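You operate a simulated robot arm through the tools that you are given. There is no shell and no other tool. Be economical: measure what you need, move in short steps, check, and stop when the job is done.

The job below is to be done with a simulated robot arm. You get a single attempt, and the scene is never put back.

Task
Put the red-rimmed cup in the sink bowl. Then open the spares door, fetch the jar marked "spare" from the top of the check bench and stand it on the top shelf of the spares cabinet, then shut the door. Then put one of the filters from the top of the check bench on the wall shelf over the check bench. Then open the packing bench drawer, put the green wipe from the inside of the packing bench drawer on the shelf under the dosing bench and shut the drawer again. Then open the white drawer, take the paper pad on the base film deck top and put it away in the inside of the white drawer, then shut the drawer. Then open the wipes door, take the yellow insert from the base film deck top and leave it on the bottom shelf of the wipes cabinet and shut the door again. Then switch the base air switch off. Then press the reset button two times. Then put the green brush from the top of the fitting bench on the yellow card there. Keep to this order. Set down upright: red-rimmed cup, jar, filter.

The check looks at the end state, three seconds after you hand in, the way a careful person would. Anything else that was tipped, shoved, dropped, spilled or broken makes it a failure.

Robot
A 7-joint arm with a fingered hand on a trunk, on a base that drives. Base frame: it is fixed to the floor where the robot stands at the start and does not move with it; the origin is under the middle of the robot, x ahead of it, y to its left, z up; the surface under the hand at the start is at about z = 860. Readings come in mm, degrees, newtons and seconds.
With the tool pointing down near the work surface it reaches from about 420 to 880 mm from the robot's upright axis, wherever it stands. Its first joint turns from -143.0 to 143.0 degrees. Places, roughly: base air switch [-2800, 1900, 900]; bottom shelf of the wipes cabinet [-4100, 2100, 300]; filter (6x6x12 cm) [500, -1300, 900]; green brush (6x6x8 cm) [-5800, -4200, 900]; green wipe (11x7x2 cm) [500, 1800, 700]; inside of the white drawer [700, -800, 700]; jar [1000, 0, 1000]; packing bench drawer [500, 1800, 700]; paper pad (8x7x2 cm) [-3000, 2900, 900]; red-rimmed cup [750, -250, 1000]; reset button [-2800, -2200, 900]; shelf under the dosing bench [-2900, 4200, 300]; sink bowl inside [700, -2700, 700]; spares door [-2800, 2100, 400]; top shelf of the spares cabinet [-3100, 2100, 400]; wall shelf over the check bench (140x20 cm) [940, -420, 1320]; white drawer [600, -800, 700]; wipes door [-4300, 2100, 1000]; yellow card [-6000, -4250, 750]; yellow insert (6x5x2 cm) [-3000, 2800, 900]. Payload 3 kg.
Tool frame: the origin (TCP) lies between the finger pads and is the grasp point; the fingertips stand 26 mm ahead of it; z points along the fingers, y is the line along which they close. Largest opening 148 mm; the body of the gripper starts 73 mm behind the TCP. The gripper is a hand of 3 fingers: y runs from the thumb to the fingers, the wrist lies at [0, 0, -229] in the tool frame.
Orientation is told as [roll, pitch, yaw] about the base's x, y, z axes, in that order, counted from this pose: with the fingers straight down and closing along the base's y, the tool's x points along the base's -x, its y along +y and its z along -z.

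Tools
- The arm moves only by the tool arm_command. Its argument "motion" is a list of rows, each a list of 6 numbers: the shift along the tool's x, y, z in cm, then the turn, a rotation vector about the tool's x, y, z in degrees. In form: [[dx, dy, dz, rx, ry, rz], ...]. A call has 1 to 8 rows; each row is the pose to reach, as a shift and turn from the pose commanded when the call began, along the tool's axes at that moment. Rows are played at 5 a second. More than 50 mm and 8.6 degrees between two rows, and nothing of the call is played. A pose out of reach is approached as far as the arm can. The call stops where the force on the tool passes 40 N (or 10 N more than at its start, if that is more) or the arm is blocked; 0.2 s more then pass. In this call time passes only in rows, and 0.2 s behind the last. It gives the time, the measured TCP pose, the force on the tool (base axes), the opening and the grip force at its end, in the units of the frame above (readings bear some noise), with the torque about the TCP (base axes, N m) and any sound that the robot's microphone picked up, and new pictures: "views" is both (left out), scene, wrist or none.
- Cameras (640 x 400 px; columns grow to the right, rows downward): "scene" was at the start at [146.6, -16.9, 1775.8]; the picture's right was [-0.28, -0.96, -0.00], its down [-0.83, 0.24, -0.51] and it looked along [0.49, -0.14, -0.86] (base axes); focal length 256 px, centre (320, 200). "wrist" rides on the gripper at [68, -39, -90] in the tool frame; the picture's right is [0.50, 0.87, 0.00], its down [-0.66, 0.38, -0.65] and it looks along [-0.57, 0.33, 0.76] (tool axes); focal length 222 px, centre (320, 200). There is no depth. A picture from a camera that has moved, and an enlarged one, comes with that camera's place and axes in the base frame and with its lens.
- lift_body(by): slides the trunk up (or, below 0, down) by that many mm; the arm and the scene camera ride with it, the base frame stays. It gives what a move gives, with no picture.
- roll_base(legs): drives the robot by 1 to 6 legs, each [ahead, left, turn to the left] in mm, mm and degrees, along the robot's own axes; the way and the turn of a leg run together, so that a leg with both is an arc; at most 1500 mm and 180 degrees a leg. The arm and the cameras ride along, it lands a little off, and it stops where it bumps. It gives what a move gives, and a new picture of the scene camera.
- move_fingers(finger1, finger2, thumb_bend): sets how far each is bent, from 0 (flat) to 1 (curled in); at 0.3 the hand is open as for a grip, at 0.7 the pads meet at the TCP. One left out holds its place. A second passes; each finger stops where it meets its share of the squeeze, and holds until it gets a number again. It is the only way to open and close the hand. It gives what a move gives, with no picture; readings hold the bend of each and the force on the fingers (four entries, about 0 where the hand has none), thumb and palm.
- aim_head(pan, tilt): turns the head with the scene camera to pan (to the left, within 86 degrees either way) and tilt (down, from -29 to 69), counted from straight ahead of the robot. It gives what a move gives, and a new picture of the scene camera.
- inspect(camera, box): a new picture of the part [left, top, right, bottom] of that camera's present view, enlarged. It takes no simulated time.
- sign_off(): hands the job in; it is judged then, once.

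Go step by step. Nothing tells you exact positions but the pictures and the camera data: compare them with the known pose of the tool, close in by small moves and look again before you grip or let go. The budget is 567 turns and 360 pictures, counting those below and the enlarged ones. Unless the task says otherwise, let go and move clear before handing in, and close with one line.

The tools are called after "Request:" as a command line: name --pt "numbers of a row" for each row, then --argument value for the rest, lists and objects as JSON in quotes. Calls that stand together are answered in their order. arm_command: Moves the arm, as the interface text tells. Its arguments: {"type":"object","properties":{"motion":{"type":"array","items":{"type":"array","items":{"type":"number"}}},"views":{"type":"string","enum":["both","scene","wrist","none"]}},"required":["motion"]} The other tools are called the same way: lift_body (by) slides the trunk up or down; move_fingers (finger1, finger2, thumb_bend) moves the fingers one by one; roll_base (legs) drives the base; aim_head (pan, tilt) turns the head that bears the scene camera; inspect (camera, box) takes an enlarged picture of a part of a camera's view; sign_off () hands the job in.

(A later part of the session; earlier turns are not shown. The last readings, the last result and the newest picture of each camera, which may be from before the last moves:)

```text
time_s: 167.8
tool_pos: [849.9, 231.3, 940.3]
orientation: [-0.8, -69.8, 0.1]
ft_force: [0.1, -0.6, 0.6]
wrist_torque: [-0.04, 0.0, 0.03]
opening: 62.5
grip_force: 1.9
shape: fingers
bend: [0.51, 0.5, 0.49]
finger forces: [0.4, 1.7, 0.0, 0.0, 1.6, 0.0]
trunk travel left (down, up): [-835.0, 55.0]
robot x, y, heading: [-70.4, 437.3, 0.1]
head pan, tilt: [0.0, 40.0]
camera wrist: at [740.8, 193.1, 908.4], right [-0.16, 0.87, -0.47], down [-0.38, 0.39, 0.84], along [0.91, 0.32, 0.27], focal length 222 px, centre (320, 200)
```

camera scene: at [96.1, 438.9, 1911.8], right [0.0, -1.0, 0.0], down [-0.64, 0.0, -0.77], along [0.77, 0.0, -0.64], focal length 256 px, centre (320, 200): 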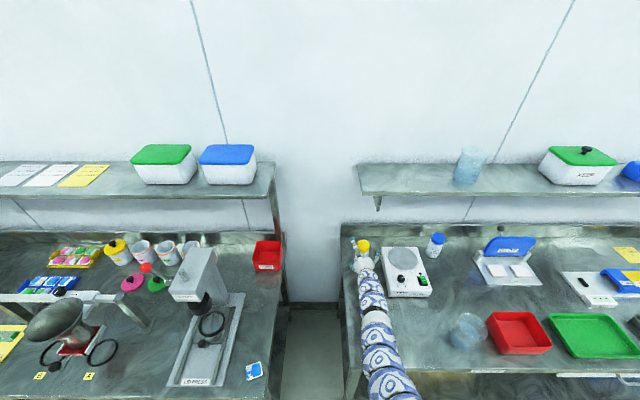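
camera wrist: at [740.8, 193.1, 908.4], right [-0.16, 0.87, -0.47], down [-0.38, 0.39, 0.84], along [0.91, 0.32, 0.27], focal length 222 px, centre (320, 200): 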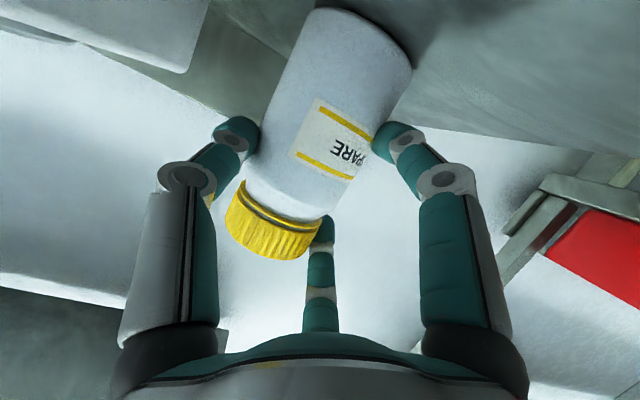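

All three touch the jar. I squeeze and lift.

Request:
move_fingers --finger1 0.7 --finger2 0.7 --thumb_bend 0.7

Request:
lift_body --by 50

Request:
arm_command --pt "0 0 0 0 0 0" --views "wrist"

```text
time_s: 168.8
tool_pos: [849.1, 231.2, 939.8]
orientation: [-0.9, -69.7, 0.2]
ft_force: [-0.4, -0.3, 2.3]
wrist_torque: [0.0, -0.06, 0.01]
opening: 51.1
grip_force: 16.3
shape: fingers
bend: [0.6, 0.53, 0.54]
finger forces: [9.0, 7.3, 0.1, 0.0, 16.0, 0.0]
trunk travel left (down, up): [-835.0, 55.0]
robot x, y, heading: [-73.6, 436.1, -0.3]
head pan, tilt: [0.0, 40.0]
```

```text
time_s: 169.7
tool_pos: [849.8, 231.6, 990.5]
orientation: [-0.8, -69.7, 0.0]
ft_force: [0.4, -0.4, -1.5]
wrist_torque: [-0.04, 0.01, -0.01]
opening: 49.6
grip_force: 15.5
shape: fingers
bend: [0.61, 0.53, 0.54]
finger forces: [7.9, 8.0, 0.0, 0.1, 15.3, 0.0]
trunk travel left (down, up): [-885.0, 5.0]
robot x, y, heading: [-69.9, 436.4, -0.2]
head pan, tilt: [0.0, 40.0]
```

```text
time_s: 170.1
tool_pos: [848.6, 230.5, 991.6]
orientation: [-0.8, -69.8, 0.1]
ft_force: [0.7, -0.8, -0.8]
wrist_torque: [-0.02, 0.03, 0.01]
opening: 49.4
grip_force: 15.9
shape: fingers
bend: [0.61, 0.53, 0.54]
finger forces: [7.8, 7.9, 0.1, 0.0, 15.3, 0.1]
trunk travel left (down, up): [-885.0, 5.0]
robot x, y, heading: [-75.2, 438.5, -0.3]
head pan, tilt: [0.0, 40.0]
camera wrist: at [740.9, 193.0, 958.2], right [-0.16, 0.87, -0.47], down [-0.38, 0.39, 0.84], along [0.91, 0.32, 0.27], focal length 222 px, centre (320, 200)
```

wrist: 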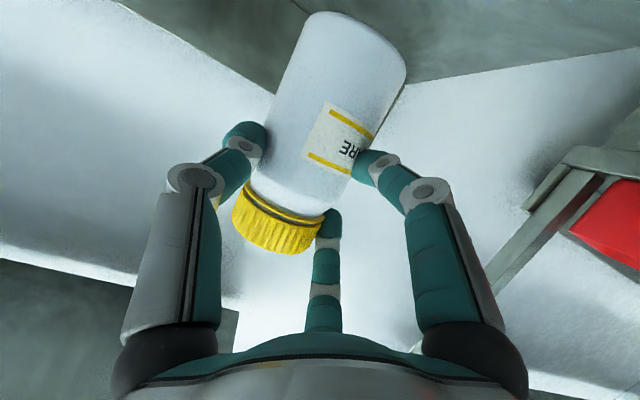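

Request:
inspect --camera "scene" --box '[330, 210, 420, 310]'

```text
4.00 times, centred on (375, 260) of scene
camera zoom: at [96.0, 439.1, 1961.8], right [0.0, -1.0, 0.0], down [-0.64, 0.0, -0.77], along [0.77, 0.0, -0.64], focal length 1026 px, centre (100, -40)
```

zoom: 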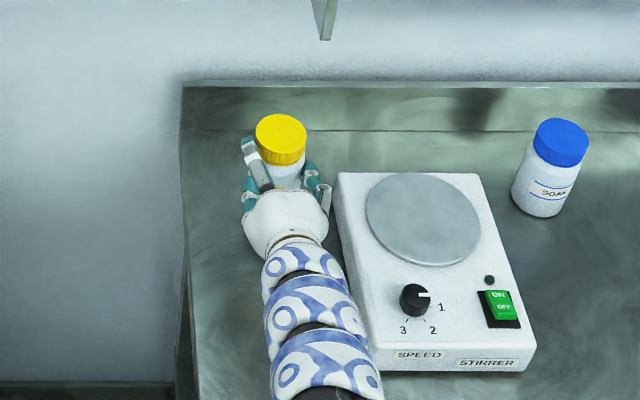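

The jar is held upright. I back away, turn around and go to stand in front of the open spares cabinet.

Request:
roll_base --legs '[[-650, 0, 0], [0, 0, -90], [0, 0, -90], [0, -1436, 0], [600, 0, 0]]'

Request:
lift_body --by -400

Request:
aim_head --pan -15 --tilt 35

```text
time_s: 191.3
tool_pos: [-2237.8, 2105.4, 990.5]
orientation: [-0.7, -69.8, 179.8]
ft_force: [-0.8, -0.4, -1.8]
wrist_torque: [-0.01, -0.01, -0.02]
opening: 47.4
grip_force: 14.1
shape: fingers
bend: [0.62, 0.56, 0.54]
finger forces: [8.6, 6.2, 0.0, 0.1, 13.9, 0.0]
trunk travel left (down, up): [-885.0, 5.0]
robot x, y, heading: [-1314.8, 1892.3, 179.5]
head pan, tilt: [0.0, 40.0]
camera scene: at [-1481.5, 1897.6, 1961.7], right [0.01, 1.0, 0.0], down [0.64, -0.01, -0.77], along [-0.77, 0.01, -0.64], focal length 256 px, centre (320, 200)
```

scene: 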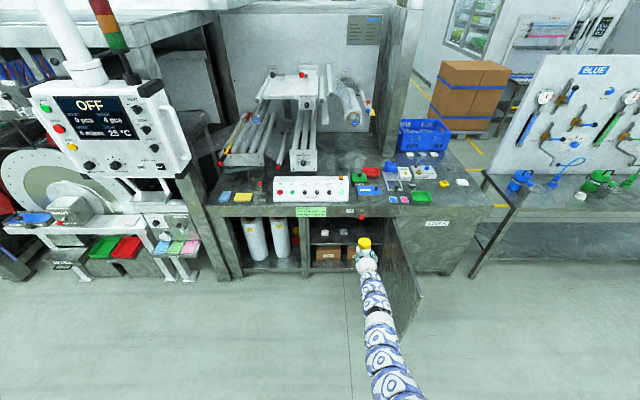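

```text
time_s: 195.1
tool_pos: [-2235.3, 2105.2, 589.5]
orientation: [-0.8, -69.9, 179.9]
ft_force: [-0.2, -0.3, -0.4]
wrist_torque: [0.01, -0.04, -0.02]
opening: 47.3
grip_force: 14.8
shape: fingers
bend: [0.62, 0.56, 0.55]
finger forces: [8.8, 6.3, 0.0, 0.0, 13.7, 0.1]
trunk travel left (down, up): [-485.0, 405.0]
robot x, y, heading: [-1318.7, 1892.5, 179.5]
head pan, tilt: [0.0, 40.0]
```

```text
time_s: 195.9
tool_pos: [-2235.4, 2105.0, 589.9]
orientation: [-0.8, -69.7, 179.7]
ft_force: [0.0, 0.5, -1.2]
wrist_torque: [-0.01, -0.06, 0.01]
opening: 47.1
grip_force: 14.5
shape: fingers
bend: [0.62, 0.56, 0.55]
finger forces: [8.8, 6.3, 0.1, 0.1, 13.6, 0.0]
trunk travel left (down, up): [-485.0, 405.0]
robot x, y, heading: [-1315.3, 1895.3, 179.5]
head pan, tilt: [-15.0, 35.0]
camera scene: at [-1480.4, 1920.3, 1569.3], right [0.27, 0.96, 0.0], down [0.55, -0.15, -0.82], along [-0.79, 0.22, -0.57], focal length 256 px, centre (320, 200)
```

scene: 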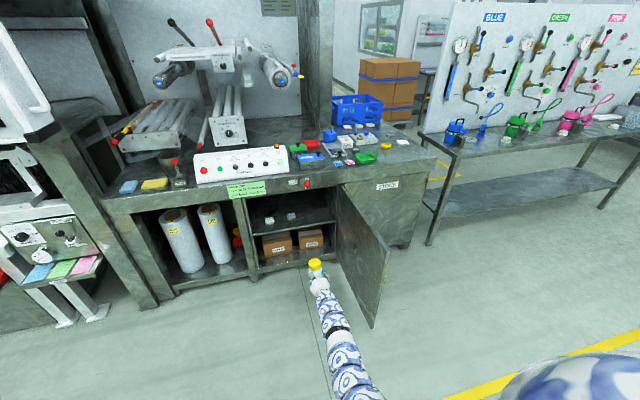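

Request:
inspect --camera "scene" --box '[230, 170, 390, 330]'

Request:
arm_command --pt "0 0 0 0 0 0" --views "wrist"

```text
2.50 times, centred on (310, 250) of scene
camera zoom: at [-1480.4, 1920.3, 1569.3], right [0.27, 0.96, 0.0], down [0.55, -0.15, -0.82], along [-0.79, 0.22, -0.57], focal length 641 px, centre (345, 75)
```

zoom: 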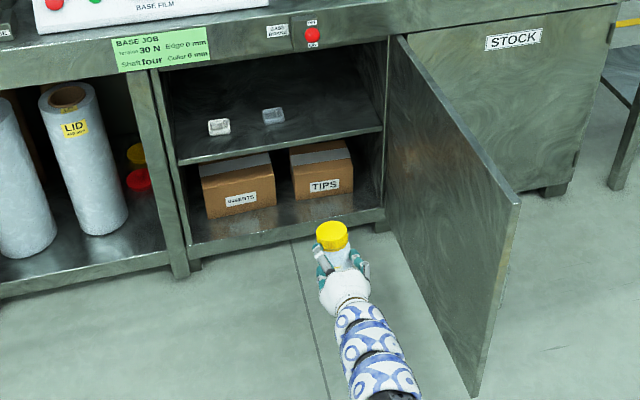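

```text
time_s: 196.3
tool_pos: [-2236.3, 2105.0, 591.0]
orientation: [-0.8, -69.9, 179.8]
ft_force: [-0.4, -0.6, -1.4]
wrist_torque: [-0.01, -0.04, 0.02]
opening: 47.3
grip_force: 15.0
shape: fingers
bend: [0.62, 0.56, 0.55]
finger forces: [8.8, 6.3, 0.1, 0.0, 13.7, 0.0]
trunk travel left (down, up): [-485.0, 405.0]
robot x, y, heading: [-1316.7, 1892.1, 179.5]
head pan, tilt: [-15.0, 35.0]
camera wrist: at [-2127.6, 2142.8, 558.3], right [0.16, -0.87, -0.47], down [0.38, -0.39, 0.84], along [-0.91, -0.31, 0.27], focal length 222 px, centre (320, 200)
```

wrist: 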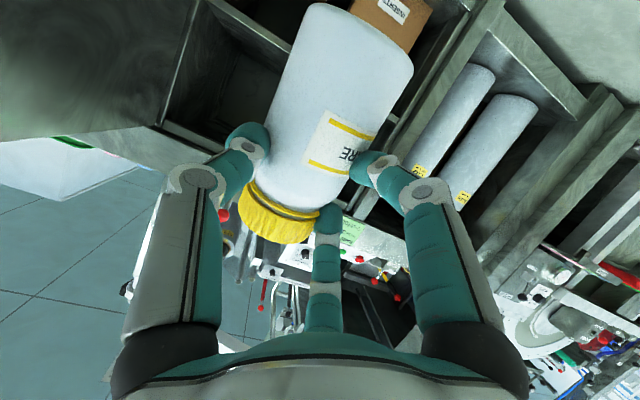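

The top shelf's front edge is at z≈420 with two small items near y 1950 and 2106. I'll place the jar at about (-2870, 2250). I move closer.

Request:
lift_body --by -55

Request:
roll_base --legs '[[400, -150, 0.5]]'

Request:
aim_head --pan -15 --tilt 45

```text
time_s: 197.2
tool_pos: [-2236.3, 2105.6, 536.9]
orientation: [-0.8, -69.9, 179.8]
ft_force: [0.1, -0.2, -0.3]
wrist_torque: [0.0, -0.04, -0.01]
opening: 47.2
grip_force: 14.5
shape: fingers
bend: [0.62, 0.56, 0.55]
finger forces: [8.7, 6.4, 0.1, 0.0, 13.6, 0.0]
trunk travel left (down, up): [-430.0, 460.0]
robot x, y, heading: [-1318.1, 1891.8, 179.4]
head pan, tilt: [-15.0, 35.0]
```

```text
time_s: 199.9
tool_pos: [-2636.8, 2252.2, 536.8]
orientation: [-0.8, -69.8, -179.8]
ft_force: [0.5, 0.2, -1.3]
wrist_torque: [0.01, -0.04, 0.02]
opening: 47.1
grip_force: 13.7
shape: fingers
bend: [0.62, 0.56, 0.55]
finger forces: [8.8, 6.4, 0.1, 0.0, 13.7, 0.0]
trunk travel left (down, up): [-430.0, 460.0]
robot x, y, heading: [-1718.2, 2046.3, 179.7]
head pan, tilt: [-15.0, 35.0]
camera scene: at [-1879.4, 2071.9, 1514.4], right [0.26, 0.97, 0.0], down [0.55, -0.15, -0.82], along [-0.79, 0.21, -0.57], focal length 256 px, centre (320, 200)
```

scene: 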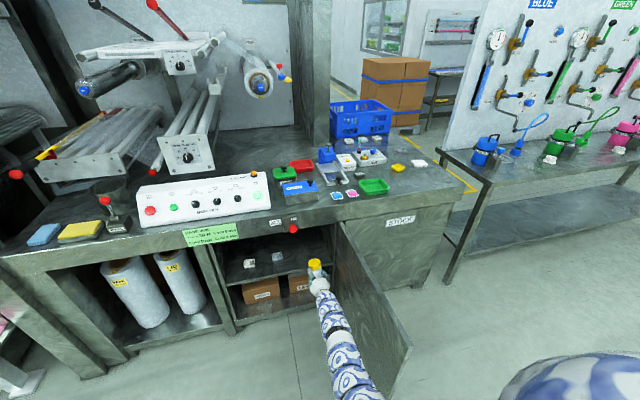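

```text
time_s: 200.6
tool_pos: [-2636.0, 2252.1, 536.0]
orientation: [-0.8, -69.8, -179.8]
ft_force: [-0.2, -0.4, -0.7]
wrist_torque: [-0.02, -0.05, -0.01]
opening: 47.1
grip_force: 14.5
shape: fingers
bend: [0.62, 0.56, 0.55]
finger forces: [8.7, 6.3, 0.0, 0.0, 13.6, 0.0]
trunk travel left (down, up): [-430.0, 460.0]
robot x, y, heading: [-1716.4, 2047.7, 180.1]
head pan, tilt: [-15.0, 45.0]
camera scene: at [-1872.9, 2070.2, 1499.6], right [0.26, 0.97, 0.0], down [0.68, -0.18, -0.71], along [-0.68, 0.18, -0.71], focal length 256 px, centre (320, 200)
```

scene: 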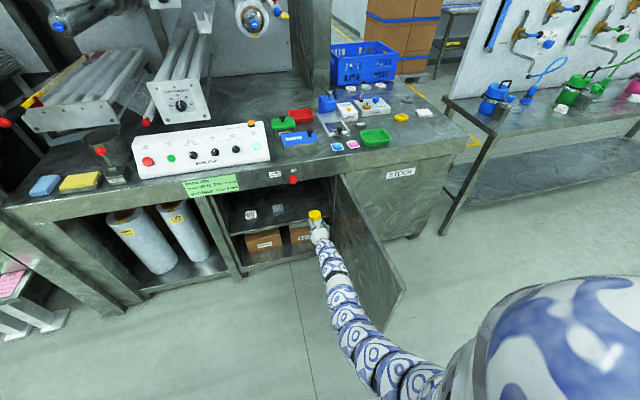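

Request:
inspect --camera "scene" --box '[210, 160, 370, 280]'

```text
3.33 times, centred on (290, 220) of scene
camera zoom: at [-1872.9, 2070.2, 1499.6], right [0.26, 0.97, 0.0], down [0.68, -0.18, -0.71], along [-0.68, 0.18, -0.71], focal length 855 px, centre (420, 133)
```

zoom: 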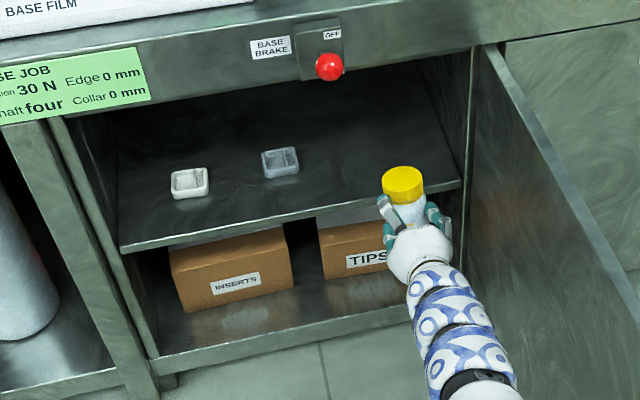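

I raise a little for safety and advance into the cabinet.

Request:
lift_body --by 25

Request:
roll_base --legs '[[240, 0, 0]]'

Request:
inspect --camera "scene" --box '[210, 160, 370, 280]'

Request:
arm_command --pt "0 0 0 0 0 0" --views "wrist"

```text
time_s: 201.3
tool_pos: [-2636.6, 2252.3, 560.0]
orientation: [-0.8, -69.8, -180.0]
ft_force: [0.7, -0.3, -2.0]
wrist_torque: [-0.03, 0.0, -0.01]
opening: 47.4
grip_force: 13.5
shape: fingers
bend: [0.62, 0.56, 0.55]
finger forces: [8.8, 6.2, 0.0, 0.1, 13.6, 0.1]
trunk travel left (down, up): [-455.0, 435.0]
robot x, y, heading: [-1718.2, 2043.7, 179.9]
head pan, tilt: [-15.0, 45.0]
```

```text
time_s: 203.1
tool_pos: [-2873.6, 2253.3, 560.9]
orientation: [-0.8, -69.8, -179.8]
ft_force: [0.2, 1.2, 0.2]
wrist_torque: [0.01, -0.04, -0.01]
opening: 47.2
grip_force: 14.2
shape: fingers
bend: [0.62, 0.56, 0.55]
finger forces: [8.9, 6.3, 0.1, 0.0, 13.7, 0.1]
trunk travel left (down, up): [-455.0, 435.0]
robot x, y, heading: [-1950.5, 2046.6, 180.3]
head pan, tilt: [-15.0, 45.0]
camera scene: at [-2109.5, 2070.8, 1524.5], right [0.26, 0.97, 0.0], down [0.68, -0.18, -0.71], along [-0.68, 0.18, -0.71], focal length 256 px, centre (320, 200)
```

scene: 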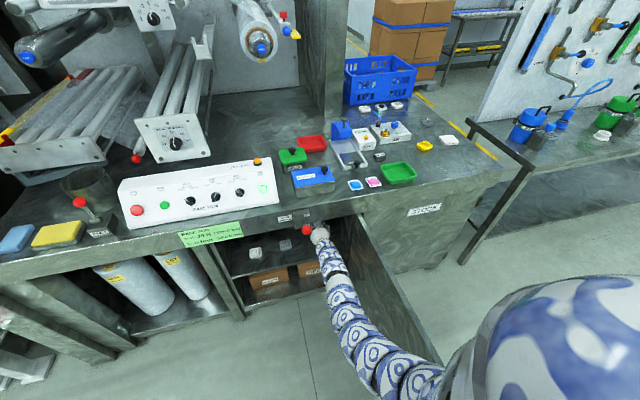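

```text
3.33 times, centred on (290, 220) of scene
camera zoom: at [-2109.5, 2070.8, 1524.5], right [0.26, 0.97, 0.0], down [0.68, -0.18, -0.71], along [-0.68, 0.18, -0.71], focal length 855 px, centre (420, 133)
```

zoom: 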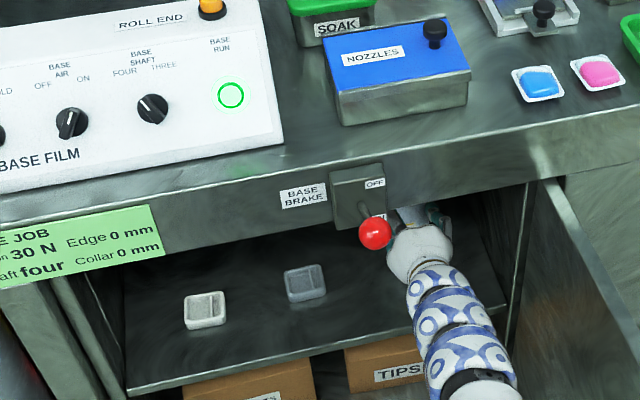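

```text
time_s: 203.4
tool_pos: [-2872.9, 2253.9, 561.6]
orientation: [-0.8, -69.7, -180.0]
ft_force: [0.4, 0.8, -0.7]
wrist_torque: [-0.02, -0.03, 0.02]
opening: 47.1
grip_force: 14.8
shape: fingers
bend: [0.62, 0.56, 0.55]
finger forces: [8.9, 6.4, 0.1, 0.0, 13.5, 0.0]
trunk travel left (down, up): [-455.0, 435.0]
robot x, y, heading: [-1948.7, 2048.1, 179.8]
head pan, tilt: [-15.0, 45.0]
camera wrist: at [-2764.6, 2291.2, 528.5], right [0.16, -0.87, -0.47], down [0.38, -0.39, 0.84], along [-0.91, -0.32, 0.27], focal length 222 px, centre (320, 200)
```

wrist: 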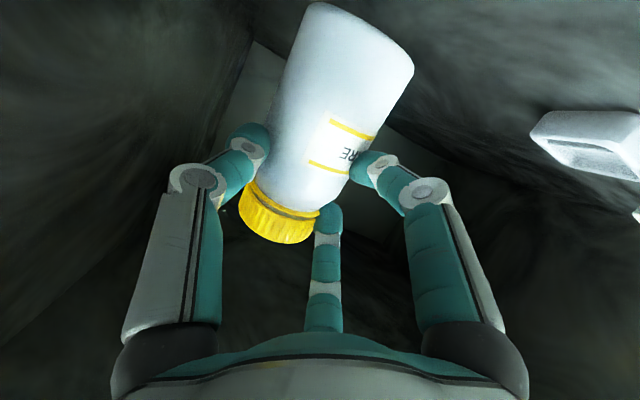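

I lower the jar toward the shelf, feeling for contact.

Request:
lift_body --by -25

Request:
arm_command --pt "0.47 0 0.17 0 0 0" --pt "0.94 0 0.35 0 0 0" --pt "1.4 0 0.52 0 0 0" --pt "1.88 0 0.69 0 0 0" --views "none"

```text
time_s: 204.2
tool_pos: [-2873.4, 2254.1, 534.9]
orientation: [-0.7, -69.8, -180.0]
ft_force: [0.3, 0.5, -1.1]
wrist_torque: [-0.02, -0.03, -0.01]
opening: 47.1
grip_force: 13.9
shape: fingers
bend: [0.62, 0.56, 0.55]
finger forces: [9.0, 6.3, 0.1, 0.1, 13.6, 0.0]
trunk travel left (down, up): [-430.0, 460.0]
robot x, y, heading: [-1952.4, 2045.6, 179.8]
head pan, tilt: [-15.0, 45.0]
```

```text
time_s: 205.2
tool_pos: [-2871.0, 2252.2, 517.5]
orientation: [-0.7, -69.9, -179.9]
ft_force: [5.0, -0.3, 18.9]
wrist_torque: [0.2, 0.55, 0.0]
opening: 43.3
grip_force: 16.8
shape: fingers
bend: [0.65, 0.53, 0.56]
finger forces: [8.9, 11.0, 0.0, 0.1, 13.9, 0.0]
trunk travel left (down, up): [-430.0, 460.0]
robot x, y, heading: [-1952.8, 2049.0, 180.0]
head pan, tilt: [-15.0, 45.0]
```

Request:
arm_command --pt "0 0 0 0 0 0" --views "wrist"

```text
time_s: 205.6
tool_pos: [-2871.5, 2252.3, 517.4]
orientation: [-0.8, -69.9, -179.9]
ft_force: [3.5, -1.4, 17.6]
wrist_torque: [0.16, 0.57, 0.01]
opening: 43.0
grip_force: 17.2
shape: fingers
bend: [0.65, 0.53, 0.56]
finger forces: [9.0, 11.6, 0.0, 0.0, 13.4, 0.0]
trunk travel left (down, up): [-430.0, 460.0]
robot x, y, heading: [-1953.5, 2046.1, 180.0]
head pan, tilt: [-15.0, 45.0]
camera wrist: at [-2763.7, 2290.3, 484.7], right [0.16, -0.87, -0.47], down [0.38, -0.39, 0.84], along [-0.91, -0.32, 0.27], focal length 222 px, centre (320, 200)
```

wrist: 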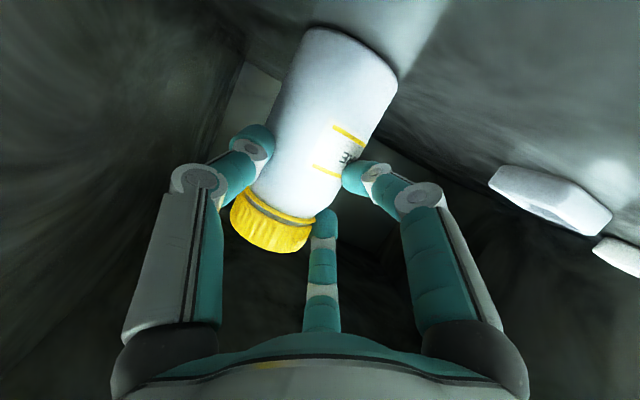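

The jar sits on the shelf. I release gradually.

Request:
move_fingers --finger1 0.5 --finger2 0.5 --thumb_bend 0.5

Request:
arm_command --pt "0 0 0 0 0 0" --views "wrist"

```text
time_s: 206.6
tool_pos: [-2872.5, 2254.3, 515.0]
orientation: [-1.0, -69.7, -179.9]
ft_force: [-0.4, 0.4, 0.0]
wrist_torque: [0.02, -0.02, 0.0]
opening: 61.6
grip_force: 0.2
shape: fingers
bend: [0.5, 0.5, 0.5]
finger forces: [0.0, 0.3, 0.0, 0.0, 0.1, 0.1]
trunk travel left (down, up): [-430.0, 460.0]
robot x, y, heading: [-1951.1, 2045.2, 179.9]
head pan, tilt: [-15.0, 45.0]
```

```text
time_s: 207.0
tool_pos: [-2873.6, 2253.4, 515.9]
orientation: [-0.8, -69.8, -179.9]
ft_force: [-0.4, -0.1, -0.6]
wrist_torque: [0.03, -0.04, -0.01]
opening: 61.5
grip_force: 0.1
shape: fingers
bend: [0.5, 0.5, 0.5]
finger forces: [0.0, 0.1, 0.1, 0.0, 0.1, 0.0]
trunk travel left (down, up): [-430.0, 460.0]
robot x, y, heading: [-1952.9, 2042.9, 179.9]
head pan, tilt: [-15.0, 45.0]
camera wrist: at [-2764.0, 2291.0, 483.1], right [0.16, -0.87, -0.47], down [0.38, -0.39, 0.84], along [-0.91, -0.32, 0.27], focal length 222 px, centre (320, 200)
```

wrist: 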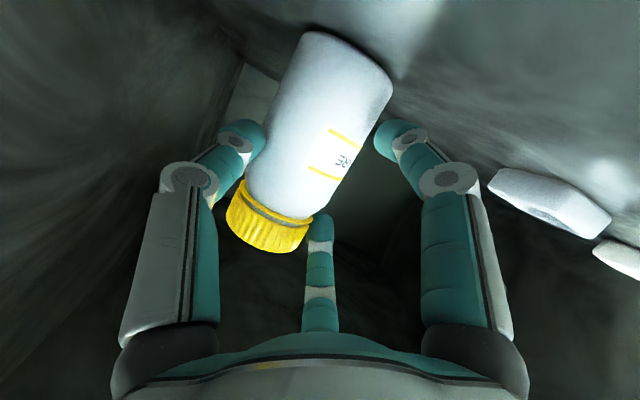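

Request:
arm_command --pt "-0.75 0 -0.28 0 0 0" --views "none"

Request:
move_fingers --finger1 0.3 --finger2 0.3 --thumb_bend 0.3

Request:
arm_command --pt "0 0.9 0 0 0 0" --views "wrist"

```text
time_s: 207.4
tool_pos: [-2873.3, 2254.0, 523.7]
orientation: [-0.9, -69.8, -179.8]
ft_force: [0.2, -0.2, -0.3]
wrist_torque: [0.02, 0.04, -0.02]
opening: 61.5
grip_force: 0.3
shape: fingers
bend: [0.5, 0.5, 0.5]
finger forces: [0.0, 0.2, 0.0, 0.0, 0.0, 0.1]
trunk travel left (down, up): [-430.0, 460.0]
robot x, y, heading: [-1954.4, 2047.9, 179.7]
head pan, tilt: [-15.0, 45.0]
```

```text
time_s: 208.4
tool_pos: [-2874.8, 2252.3, 524.3]
orientation: [-0.8, -69.8, -179.9]
ft_force: [-0.1, 0.2, -0.2]
wrist_torque: [0.02, 0.01, -0.01]
opening: 126.4
grip_force: 0.0
shape: fingers
bend: [0.3, 0.3, 0.3]
finger forces: [0.1, 0.0, 0.1, 0.1, 0.0, 0.0]
trunk travel left (down, up): [-430.0, 460.0]
robot x, y, heading: [-1951.4, 2048.4, 179.9]
head pan, tilt: [-15.0, 45.0]
```

```text
time_s: 208.8
tool_pos: [-2873.1, 2244.1, 522.6]
orientation: [-0.8, -69.8, -179.9]
ft_force: [-0.4, -0.4, 0.0]
wrist_torque: [0.02, -0.01, 0.01]
opening: 126.3
grip_force: 0.0
shape: fingers
bend: [0.3, 0.3, 0.3]
finger forces: [0.1, 0.0, 0.0, 0.0, 0.0, 0.0]
trunk travel left (down, up): [-430.0, 460.0]
robot x, y, heading: [-1954.3, 2048.6, 179.9]
head pan, tilt: [-15.0, 45.0]
camera wrist: at [-2765.0, 2281.9, 490.9], right [0.16, -0.87, -0.47], down [0.38, -0.39, 0.84], along [-0.91, -0.32, 0.27], focal length 222 px, centre (320, 200)
```

wrist: 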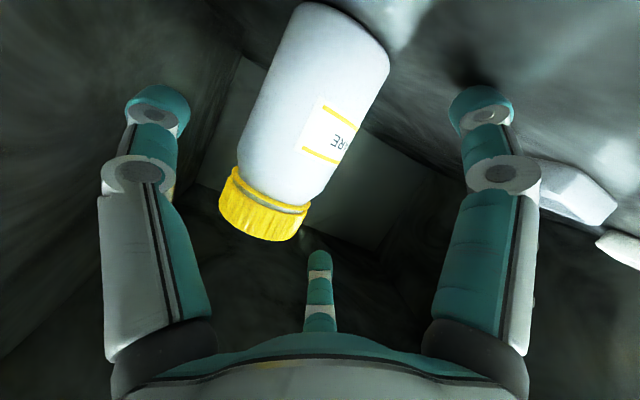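

Request:
roll_base --legs '[[-350, 0, 0]]'

Request:
inspect --camera "scene" --box '[210, 160, 370, 280]'

```text
time_s: 211.0
tool_pos: [-2531.1, 2241.8, 523.1]
orientation: [-0.8, -69.8, -179.8]
ft_force: [-0.1, 0.0, 1.0]
wrist_torque: [0.0, -0.03, 0.03]
opening: 126.7
grip_force: 0.1
shape: fingers
bend: [0.3, 0.3, 0.3]
finger forces: [0.0, 0.1, 0.0, 0.0, 0.0, 0.0]
trunk travel left (down, up): [-430.0, 460.0]
robot x, y, heading: [-1607.8, 2046.9, 180.0]
head pan, tilt: [-15.0, 45.0]
camera scene: at [-1766.6, 2069.9, 1499.6], right [0.26, 0.97, 0.0], down [0.68, -0.18, -0.71], along [-0.68, 0.18, -0.71], focal length 256 px, centre (320, 200)
```

scene: 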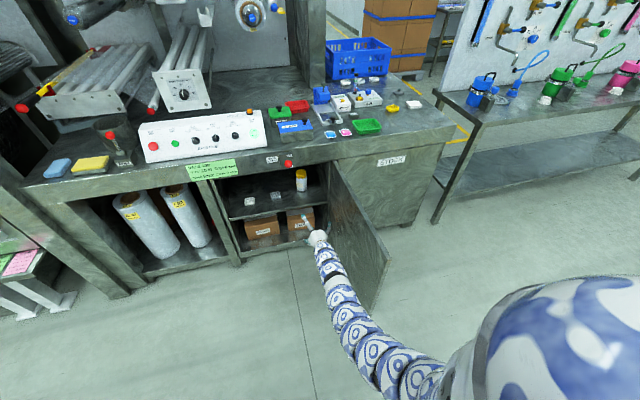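

```text
3.33 times, centred on (290, 220) of scene
camera zoom: at [-1766.6, 2069.9, 1499.6], right [0.26, 0.97, 0.0], down [0.68, -0.18, -0.71], along [-0.68, 0.18, -0.71], focal length 855 px, centre (420, 133)
```

zoom: 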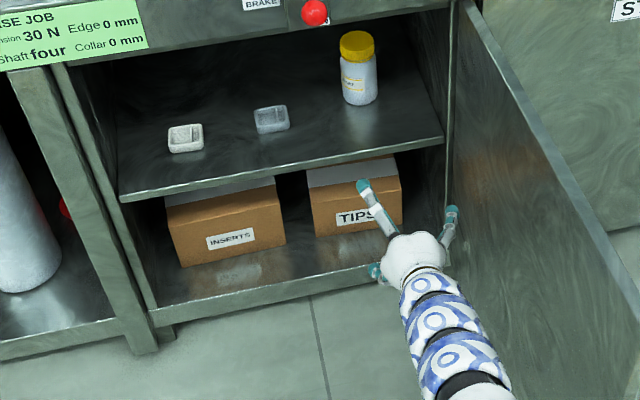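

The jar stands on the top shelf. To shut the door I go around its free end, make a fist, and push from the outside.

Request:
roll_base --legs '[[-500, 0, 0], [0, -450, 0]]'

Request:
move_fingers --finger1 0.75 --finger2 0.75 --thumb_bend 0.7

Request:
lift_body --by 80

Request:
roll_base --legs '[[320, 0, 0]]'

```text
time_s: 216.3
tool_pos: [-2041.2, 2689.9, 524.0]
orientation: [-0.8, -69.8, -178.9]
ft_force: [-0.4, -0.2, -0.3]
wrist_torque: [0.0, 0.01, 0.0]
opening: 126.5
grip_force: 0.0
shape: fingers
bend: [0.3, 0.3, 0.3]
finger forces: [0.0, 0.0, 0.0, 0.0, 0.0, 0.0]
trunk travel left (down, up): [-430.0, 460.0]
robot x, y, heading: [-1116.9, 2510.0, -179.4]
head pan, tilt: [-15.0, 45.0]
camera scene: at [-1274.1, 2529.6, 1499.6], right [0.25, 0.97, 0.0], down [0.69, -0.17, -0.71], along [-0.69, 0.17, -0.71], focal length 256 px, centre (320, 200)
```

scene: 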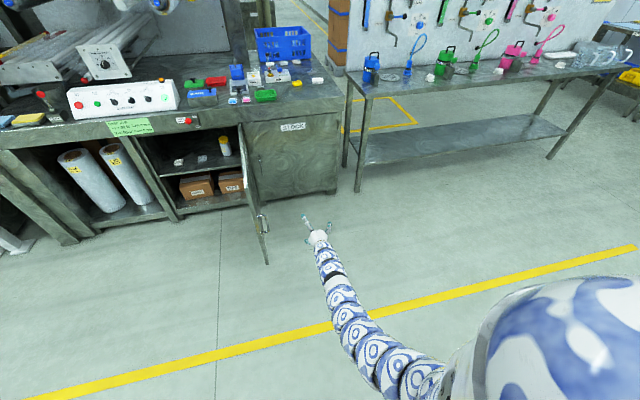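

```text
time_s: 217.3
tool_pos: [-2041.1, 2690.2, 522.7]
orientation: [-0.9, -69.7, -178.8]
ft_force: [0.4, -1.2, -0.4]
wrist_torque: [-0.02, -0.01, 0.01]
opening: 0.0
grip_force: 0.1
shape: fingers
bend: [0.73, 0.73, 0.69]
finger forces: [0.0, 0.0, 0.0, 0.0, 0.1, 0.0]
trunk travel left (down, up): [-430.0, 460.0]
robot x, y, heading: [-1115.8, 2506.8, -179.3]
head pan, tilt: [-15.0, 45.0]
```

```text
time_s: 218.5
tool_pos: [-2041.1, 2690.0, 603.9]
orientation: [-0.8, -69.8, -178.9]
ft_force: [0.4, 0.2, -0.7]
wrist_torque: [0.01, 0.0, -0.02]
opening: 0.0
grip_force: 0.0
shape: fingers
bend: [0.73, 0.73, 0.69]
finger forces: [0.0, 0.0, 0.0, 0.1, 0.0, 0.0]
trunk travel left (down, up): [-510.0, 380.0]
robot x, y, heading: [-1114.4, 2505.6, -179.3]
head pan, tilt: [-15.0, 45.0]
```

```text
time_s: 220.6
tool_pos: [-2366.6, 2685.3, 602.7]
orientation: [-0.8, -69.9, -178.9]
ft_force: [-0.2, 0.0, 0.6]
wrist_torque: [0.02, 0.01, 0.01]
opening: 0.1
grip_force: 0.0
shape: fingers
bend: [0.73, 0.73, 0.69]
finger forces: [0.1, 0.0, 0.1, 0.1, 0.0, 0.0]
trunk travel left (down, up): [-510.0, 380.0]
robot x, y, heading: [-1444.0, 2508.6, -179.1]
head pan, tilt: [-15.0, 45.0]
camera scene: at [-1599.3, 2525.2, 1579.5], right [0.25, 0.97, 0.0], down [0.69, -0.17, -0.71], along [-0.69, 0.17, -0.71], focal length 256 px, centre (320, 200)
```

scene: 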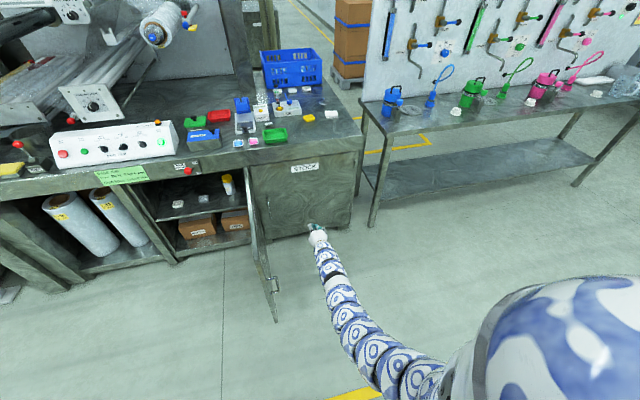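

Request:
roll_base --legs '[[0, 160, 0], [25, 130, 0], [60, 110, 0]]'

```text
time_s: 223.8
tool_pos: [-2447.2, 2279.3, 603.8]
orientation: [-0.8, -69.8, -178.9]
ft_force: [-0.2, -0.4, -0.2]
wrist_torque: [0.03, 0.0, 0.01]
opening: 0.0
grip_force: 0.0
shape: fingers
bend: [0.73, 0.73, 0.69]
finger forces: [0.0, 0.0, 0.0, 0.1, 0.0, 0.0]
trunk travel left (down, up): [-510.0, 380.0]
robot x, y, heading: [-1523.4, 2100.0, -179.3]
head pan, tilt: [-15.0, 45.0]
camera scene: at [-1679.6, 2119.8, 1579.6], right [0.25, 0.97, 0.0], down [0.69, -0.17, -0.71], along [-0.69, 0.17, -0.71], focal length 256 px, centre (320, 200)
```

scene: 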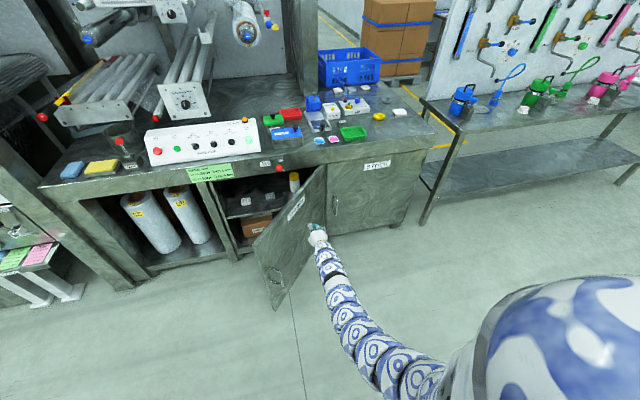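

Request:
roll_base --legs '[[100, 100, 0], [100, 70, 0]]'

Request:
roll_base --legs '[[90, 20, 0]]'

```text
time_s: 226.0
tool_pos: [-2644.1, 2107.6, 603.2]
orientation: [-0.8, -69.8, -179.1]
ft_force: [0.5, 0.9, -0.1]
wrist_torque: [-0.03, 0.01, 0.01]
opening: 0.1
grip_force: 0.0
shape: fingers
bend: [0.74, 0.74, 0.69]
finger forces: [0.1, 0.1, 0.0, 0.0, 0.0, 0.0]
trunk travel left (down, up): [-510.0, 380.0]
robot x, y, heading: [-1718.1, 1928.1, -179.3]
head pan, tilt: [-15.0, 45.0]
camera scene: at [-1878.1, 1947.3, 1579.5], right [0.25, 0.97, 0.0], down [0.69, -0.17, -0.71], along [-0.69, 0.17, -0.71], focal length 256 px, centre (320, 200)
```

scene: 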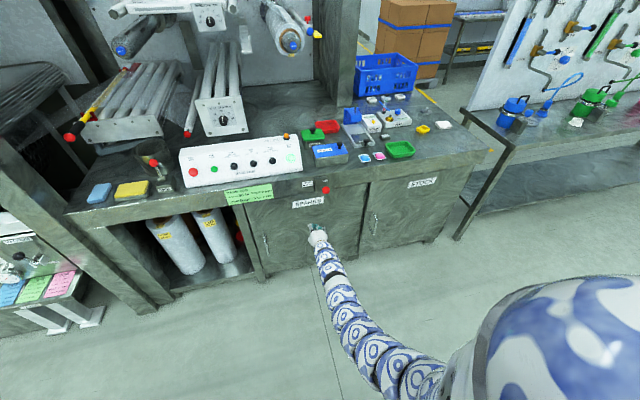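

```text
time_s: 227.2
tool_pos: [-2723.7, 2091.2, 600.8]
orientation: [-0.7, -69.5, -179.2]
ft_force: [6.6, -1.0, 2.5]
wrist_torque: [0.01, 0.01, -0.05]
opening: 0.1
grip_force: 5.6
shape: fingers
bend: [0.74, 0.74, 0.7]
finger forces: [0.0, 0.1, 0.1, 0.0, 11.9, 0.0]
trunk travel left (down, up): [-510.0, 380.0]
robot x, y, heading: [-1801.4, 1904.7, -179.4]
head pan, tilt: [-15.0, 45.0]
stopped in leg 1: the force on the tool passed its limit at 55 N (the readings are from after the stop); the commanded pose is now the measured one
camera scene: at [-1958.6, 1928.4, 1579.7], right [0.25, 0.97, 0.0], down [0.68, -0.18, -0.71], along [-0.69, 0.18, -0.71], focal length 256 px, centre (320, 200)
```

scene: 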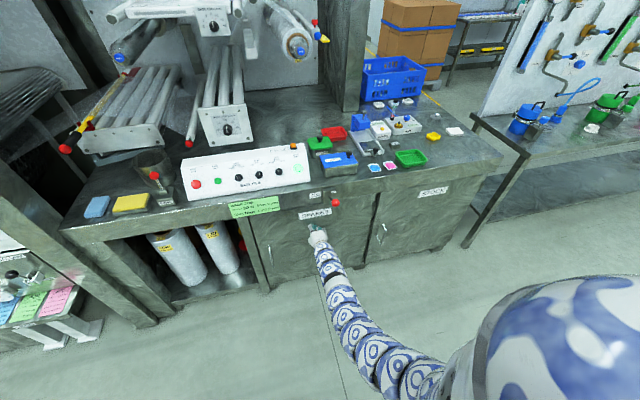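

The spares door is shut. Next I take a filter from the check bench; I back off, raise the trunk, turn round and drive there.

Request:
roll_base --legs '[[-550, 0, 0], [0, 0, 90], [0, 0, 90], [0, -1480, 0], [0, -1480, 0], [600, 0, 0]]'

Request:
lift_body --by 400

Request:
move_fingers --finger1 0.3 --finger2 0.3 --thumb_bend 0.3

Request:
aim_head --pan -10 --tilt 40

```text
time_s: 254.8
tool_pos: [337.2, -1178.6, 601.1]
orientation: [-0.9, -69.4, 2.0]
ft_force: [-0.6, 0.6, 0.1]
wrist_torque: [0.01, 0.0, 0.02]
opening: 0.0
grip_force: 0.1
shape: fingers
bend: [0.74, 0.74, 0.69]
finger forces: [0.0, 0.1, 0.0, 0.1, 0.0, 0.0]
trunk travel left (down, up): [-510.0, 380.0]
robot x, y, heading: [-588.7, -1013.3, 1.8]
head pan, tilt: [-15.0, 45.0]
camera scene: at [-427.3, -1027.0, 1579.5], right [-0.23, -0.97, 0.0], down [-0.69, 0.16, -0.71], along [0.69, -0.16, -0.71], focal length 256 px, centre (320, 200)
```

scene: 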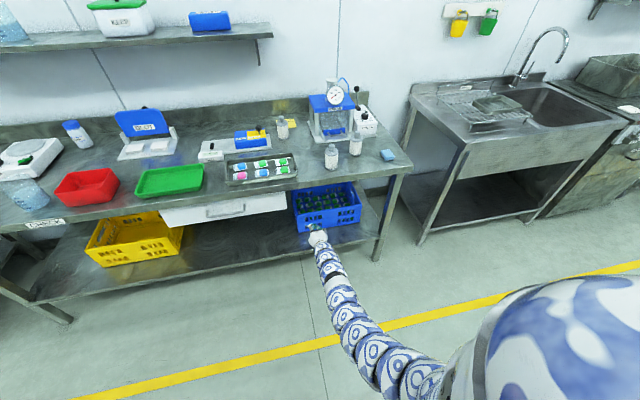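

```text
time_s: 258.4
tool_pos: [337.3, -1179.3, 981.3]
orientation: [-0.8, -69.6, 2.0]
ft_force: [0.2, 1.1, 0.2]
wrist_torque: [-0.01, -0.04, -0.01]
opening: 0.0
grip_force: 0.1
shape: fingers
bend: [0.74, 0.74, 0.69]
finger forces: [0.1, 0.0, 0.1, 0.0, 0.0, 0.0]
out of reach, approached as far as the arm can: row 1
trunk travel left (down, up): [-890.0, 0.0]
robot x, y, heading: [-587.7, -1015.5, 1.6]
head pan, tilt: [-15.0, 45.0]
```

```text
time_s: 259.4
tool_pos: [338.0, -1178.8, 980.1]
orientation: [-0.9, -69.5, 2.1]
ft_force: [0.3, 0.5, 0.3]
wrist_torque: [0.01, 0.0, 0.0]
opening: 126.5
grip_force: 0.1
shape: fingers
bend: [0.3, 0.3, 0.3]
finger forces: [0.0, 0.0, 0.1, 0.0, 0.0, 0.0]
trunk travel left (down, up): [-890.0, 0.0]
robot x, y, heading: [-589.6, -1014.6, 1.7]
head pan, tilt: [-15.0, 45.0]
```

```text
time_s: 260.1
tool_pos: [336.6, -1178.2, 981.0]
orientation: [-0.8, -69.5, 2.1]
ft_force: [0.6, -0.1, 0.0]
wrist_torque: [-0.03, 0.01, -0.01]
opening: 126.5
grip_force: 0.0
shape: fingers
bend: [0.3, 0.3, 0.3]
finger forces: [0.1, 0.1, 0.1, 0.0, 0.0, 0.0]
trunk travel left (down, up): [-890.0, 0.0]
robot x, y, heading: [-585.3, -1012.7, 1.7]
head pan, tilt: [-10.0, 40.0]
camera scene: at [-422.4, -1020.6, 1966.8], right [-0.14, -0.99, 0.0], down [-0.64, 0.09, -0.77], along [0.76, -0.11, -0.64], focal length 256 px, centre (320, 200)
```

scene: 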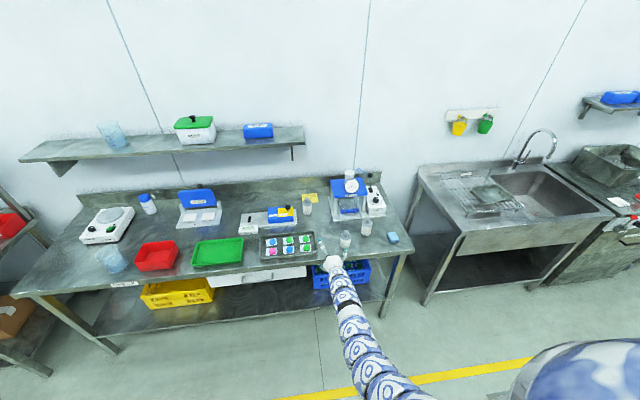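

Request:
inspect --camera "scene" --box '[280, 160, 420, 270]'

```text
3.64 times, centred on (350, 215) of scene
camera zoom: at [-422.4, -1020.6, 1966.8], right [-0.14, -0.99, 0.0], down [-0.64, 0.09, -0.77], along [0.76, -0.11, -0.64], focal length 932 px, centre (211, 146)
```

zoom: 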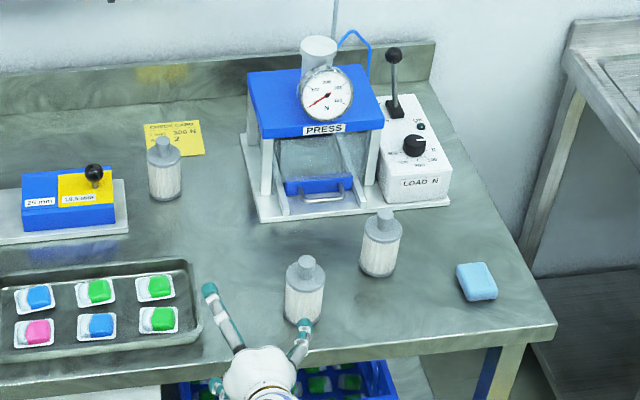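

Filter B stands near (460,-1290) and A near (542,-1430). I take B; I line up laterally and look with the wrist camera.

Request:
roll_base --legs '[[0, -75, -1.7]]'

Request:
arm_command --pt "0 0 0 0 0 0" --views "wrist"

```text
time_s: 261.1
tool_pos: [332.3, -1282.6, 980.5]
orientation: [-0.7, -69.5, 0.2]
ft_force: [0.9, -1.0, 0.3]
wrist_torque: [0.01, 0.01, 0.02]
opening: 126.5
grip_force: 0.0
shape: fingers
bend: [0.3, 0.3, 0.3]
finger forces: [0.0, 0.0, 0.0, 0.1, 0.0, 0.0]
trunk travel left (down, up): [-890.0, 0.0]
robot x, y, heading: [-583.9, -1088.8, 0.2]
head pan, tilt: [-10.0, 40.0]
camera scene: at [-421.6, -1101.8, 1966.8], right [-0.17, -0.99, 0.0], down [-0.63, 0.11, -0.77], along [0.75, -0.13, -0.64], focal length 256 px, centre (320, 200)
```

scene: 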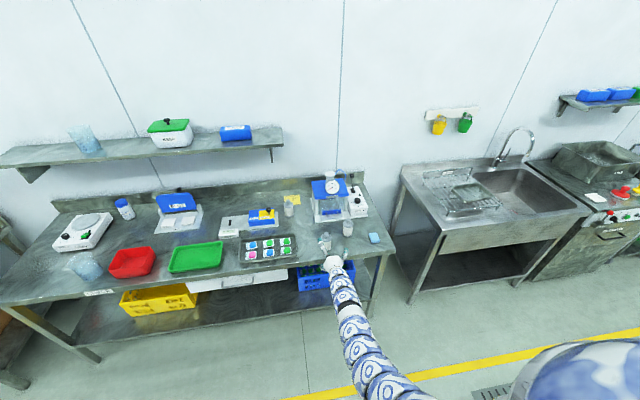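

```text
time_s: 261.5
tool_pos: [333.2, -1280.4, 979.6]
orientation: [-0.9, -69.5, 0.3]
ft_force: [0.2, 0.3, -0.4]
wrist_torque: [0.0, 0.01, 0.0]
opening: 126.3
grip_force: 0.0
shape: fingers
bend: [0.3, 0.3, 0.3]
finger forces: [0.1, 0.1, 0.0, 0.1, 0.0, 0.0]
trunk travel left (down, up): [-890.0, 0.0]
robot x, y, heading: [-588.2, -1080.3, -0.1]
head pan, tilt: [-10.0, 40.0]
camera wrist: at [224.8, -1319.2, 948.4], right [-0.17, 0.87, -0.47], down [-0.38, 0.39, 0.84], along [0.91, 0.32, 0.26], focal length 222 px, centre (320, 200)
```

wrist: 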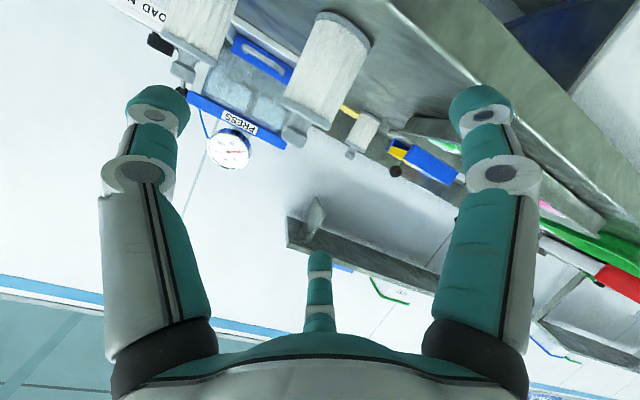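

Filter B is at (456,-1297), body z 860–945. I pre-curl the lower finger so the hand can go lower, and offset to the left.

Request:
move_fingers --finger1 0.45 --finger2 0.3 --thumb_bend 0.2

Request:
arm_command --pt "2 0.5 0.7 0 0 0" --pt "4 1.2 1.4 0 0 0" --pt "5.6 1.2 2.1 0 0 0" --views "wrist"

```text
time_s: 262.5
tool_pos: [334.0, -1280.7, 979.7]
orientation: [-0.8, -69.5, 0.3]
ft_force: [-0.3, -0.2, 0.5]
wrist_torque: [-0.02, 0.02, -0.03]
opening: 114.8
grip_force: 0.1
shape: fingers
bend: [0.45, 0.3, 0.2]
finger forces: [0.1, 0.0, 0.1, 0.1, 0.1, 0.0]
trunk travel left (down, up): [-890.0, 0.0]
robot x, y, heading: [-586.5, -1088.9, -0.1]
head pan, tilt: [-10.0, 40.0]
```

```text
time_s: 263.3
tool_pos: [324.2, -1272.7, 927.0]
orientation: [-1.0, -69.4, 0.6]
ft_force: [0.6, 0.7, 0.5]
wrist_torque: [0.0, 0.02, -0.01]
opening: 115.1
grip_force: 0.0
shape: fingers
bend: [0.45, 0.3, 0.2]
finger forces: [0.0, 0.0, 0.1, 0.0, 0.0, 0.0]
out of reach, approached as far as the arm can: row 1, 3
trunk travel left (down, up): [-890.0, 0.0]
robot x, y, heading: [-591.1, -1088.4, -0.1]
head pan, tilt: [-10.0, 40.0]
camera wrist: at [215.3, -1312.1, 896.1], right [-0.17, 0.86, -0.47], down [-0.38, 0.39, 0.84], along [0.91, 0.32, 0.26], focal length 222 px, centre (320, 200)
```

wrist: 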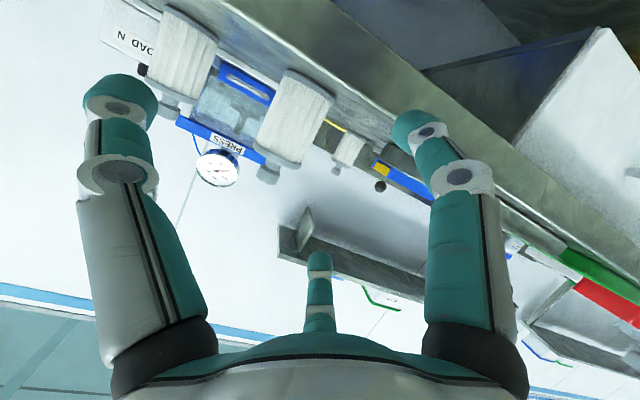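

Request:
roll_base --legs '[[80, 0, 0]]'

Request:
arm_command --pt "0 0 0 0 0 0" --views "wrist"

```text
time_s: 264.4
tool_pos: [405.8, -1272.9, 926.5]
orientation: [-0.8, -69.4, 0.4]
ft_force: [1.0, 0.8, 0.0]
wrist_torque: [0.01, 0.0, 0.04]
opening: 114.8
grip_force: 0.1
shape: fingers
bend: [0.45, 0.3, 0.2]
finger forces: [0.0, 0.0, 0.0, 0.0, 0.0, 0.0]
trunk travel left (down, up): [-890.0, 0.0]
robot x, y, heading: [-508.6, -1084.9, -0.2]
head pan, tilt: [-10.0, 40.0]
camera scene: at [-339.2, -1099.4, 1966.6], right [-0.17, -0.99, 0.0], down [-0.63, 0.11, -0.77], along [0.75, -0.13, -0.64], focal length 256 px, centre (320, 200)
```

scene: 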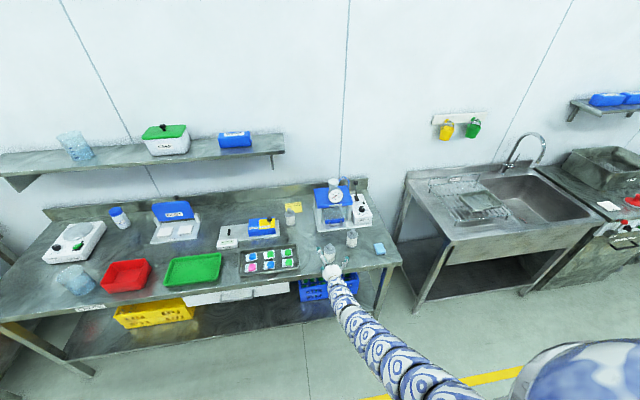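

```text
time_s: 264.8
tool_pos: [405.1, -1273.2, 927.3]
orientation: [-0.9, -69.3, 0.4]
ft_force: [0.2, -0.3, -0.5]
wrist_torque: [0.03, 0.01, 0.02]
opening: 115.1
grip_force: 0.0
shape: fingers
bend: [0.45, 0.3, 0.2]
finger forces: [0.0, 0.0, 0.0, 0.1, 0.0, 0.1]
trunk travel left (down, up): [-890.0, 0.0]
robot x, y, heading: [-505.8, -1083.6, 0.0]
head pan, tilt: [-10.0, 40.0]
camera wrist: at [296.4, -1311.4, 895.6], right [-0.17, 0.86, -0.47], down [-0.38, 0.39, 0.84], along [0.91, 0.32, 0.26], focal length 222 px, centre (320, 200)
```

wrist: 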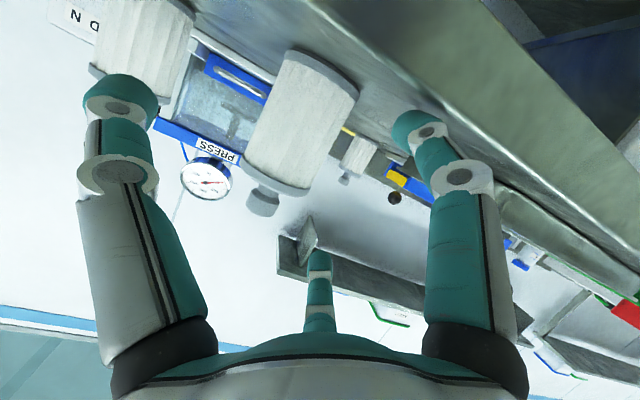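

Request:
arm_command --pt "-0.8 0.5 2.1 0 0 0" --pt "-1.6 0.5 4.2 0 0 0" --pt "-0.8 0.5 4.5 0 0 0" --views "wrist"

```text
time_s: 265.6
tool_pos: [416.1, -1273.3, 942.0]
orientation: [-0.7, -69.6, 0.4]
ft_force: [-0.4, -0.2, -0.3]
wrist_torque: [-0.01, -0.02, 0.01]
opening: 115.1
grip_force: 0.0
shape: fingers
bend: [0.45, 0.3, 0.2]
finger forces: [0.0, 0.0, 0.0, 0.1, 0.1, 0.1]
out of reach, approached as far as the arm can: row 1, 2, 3
trunk travel left (down, up): [-890.0, 0.0]
robot x, y, heading: [-503.3, -1090.1, 0.2]
head pan, tilt: [-10.0, 40.0]
camera wrist: at [308.4, -1312.7, 910.3], right [-0.17, 0.86, -0.47], down [-0.38, 0.38, 0.84], along [0.91, 0.32, 0.26], focal length 222 px, centre (320, 200)
```

wrist: 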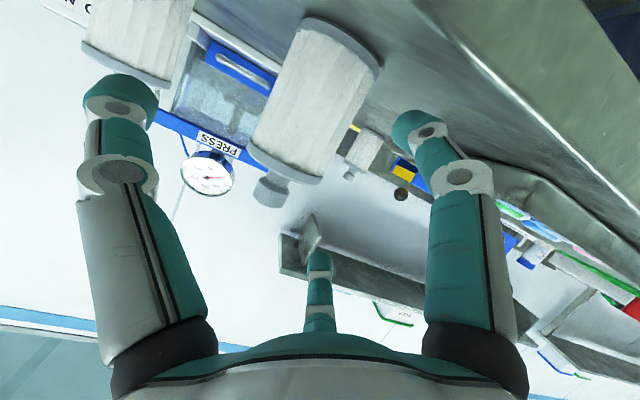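

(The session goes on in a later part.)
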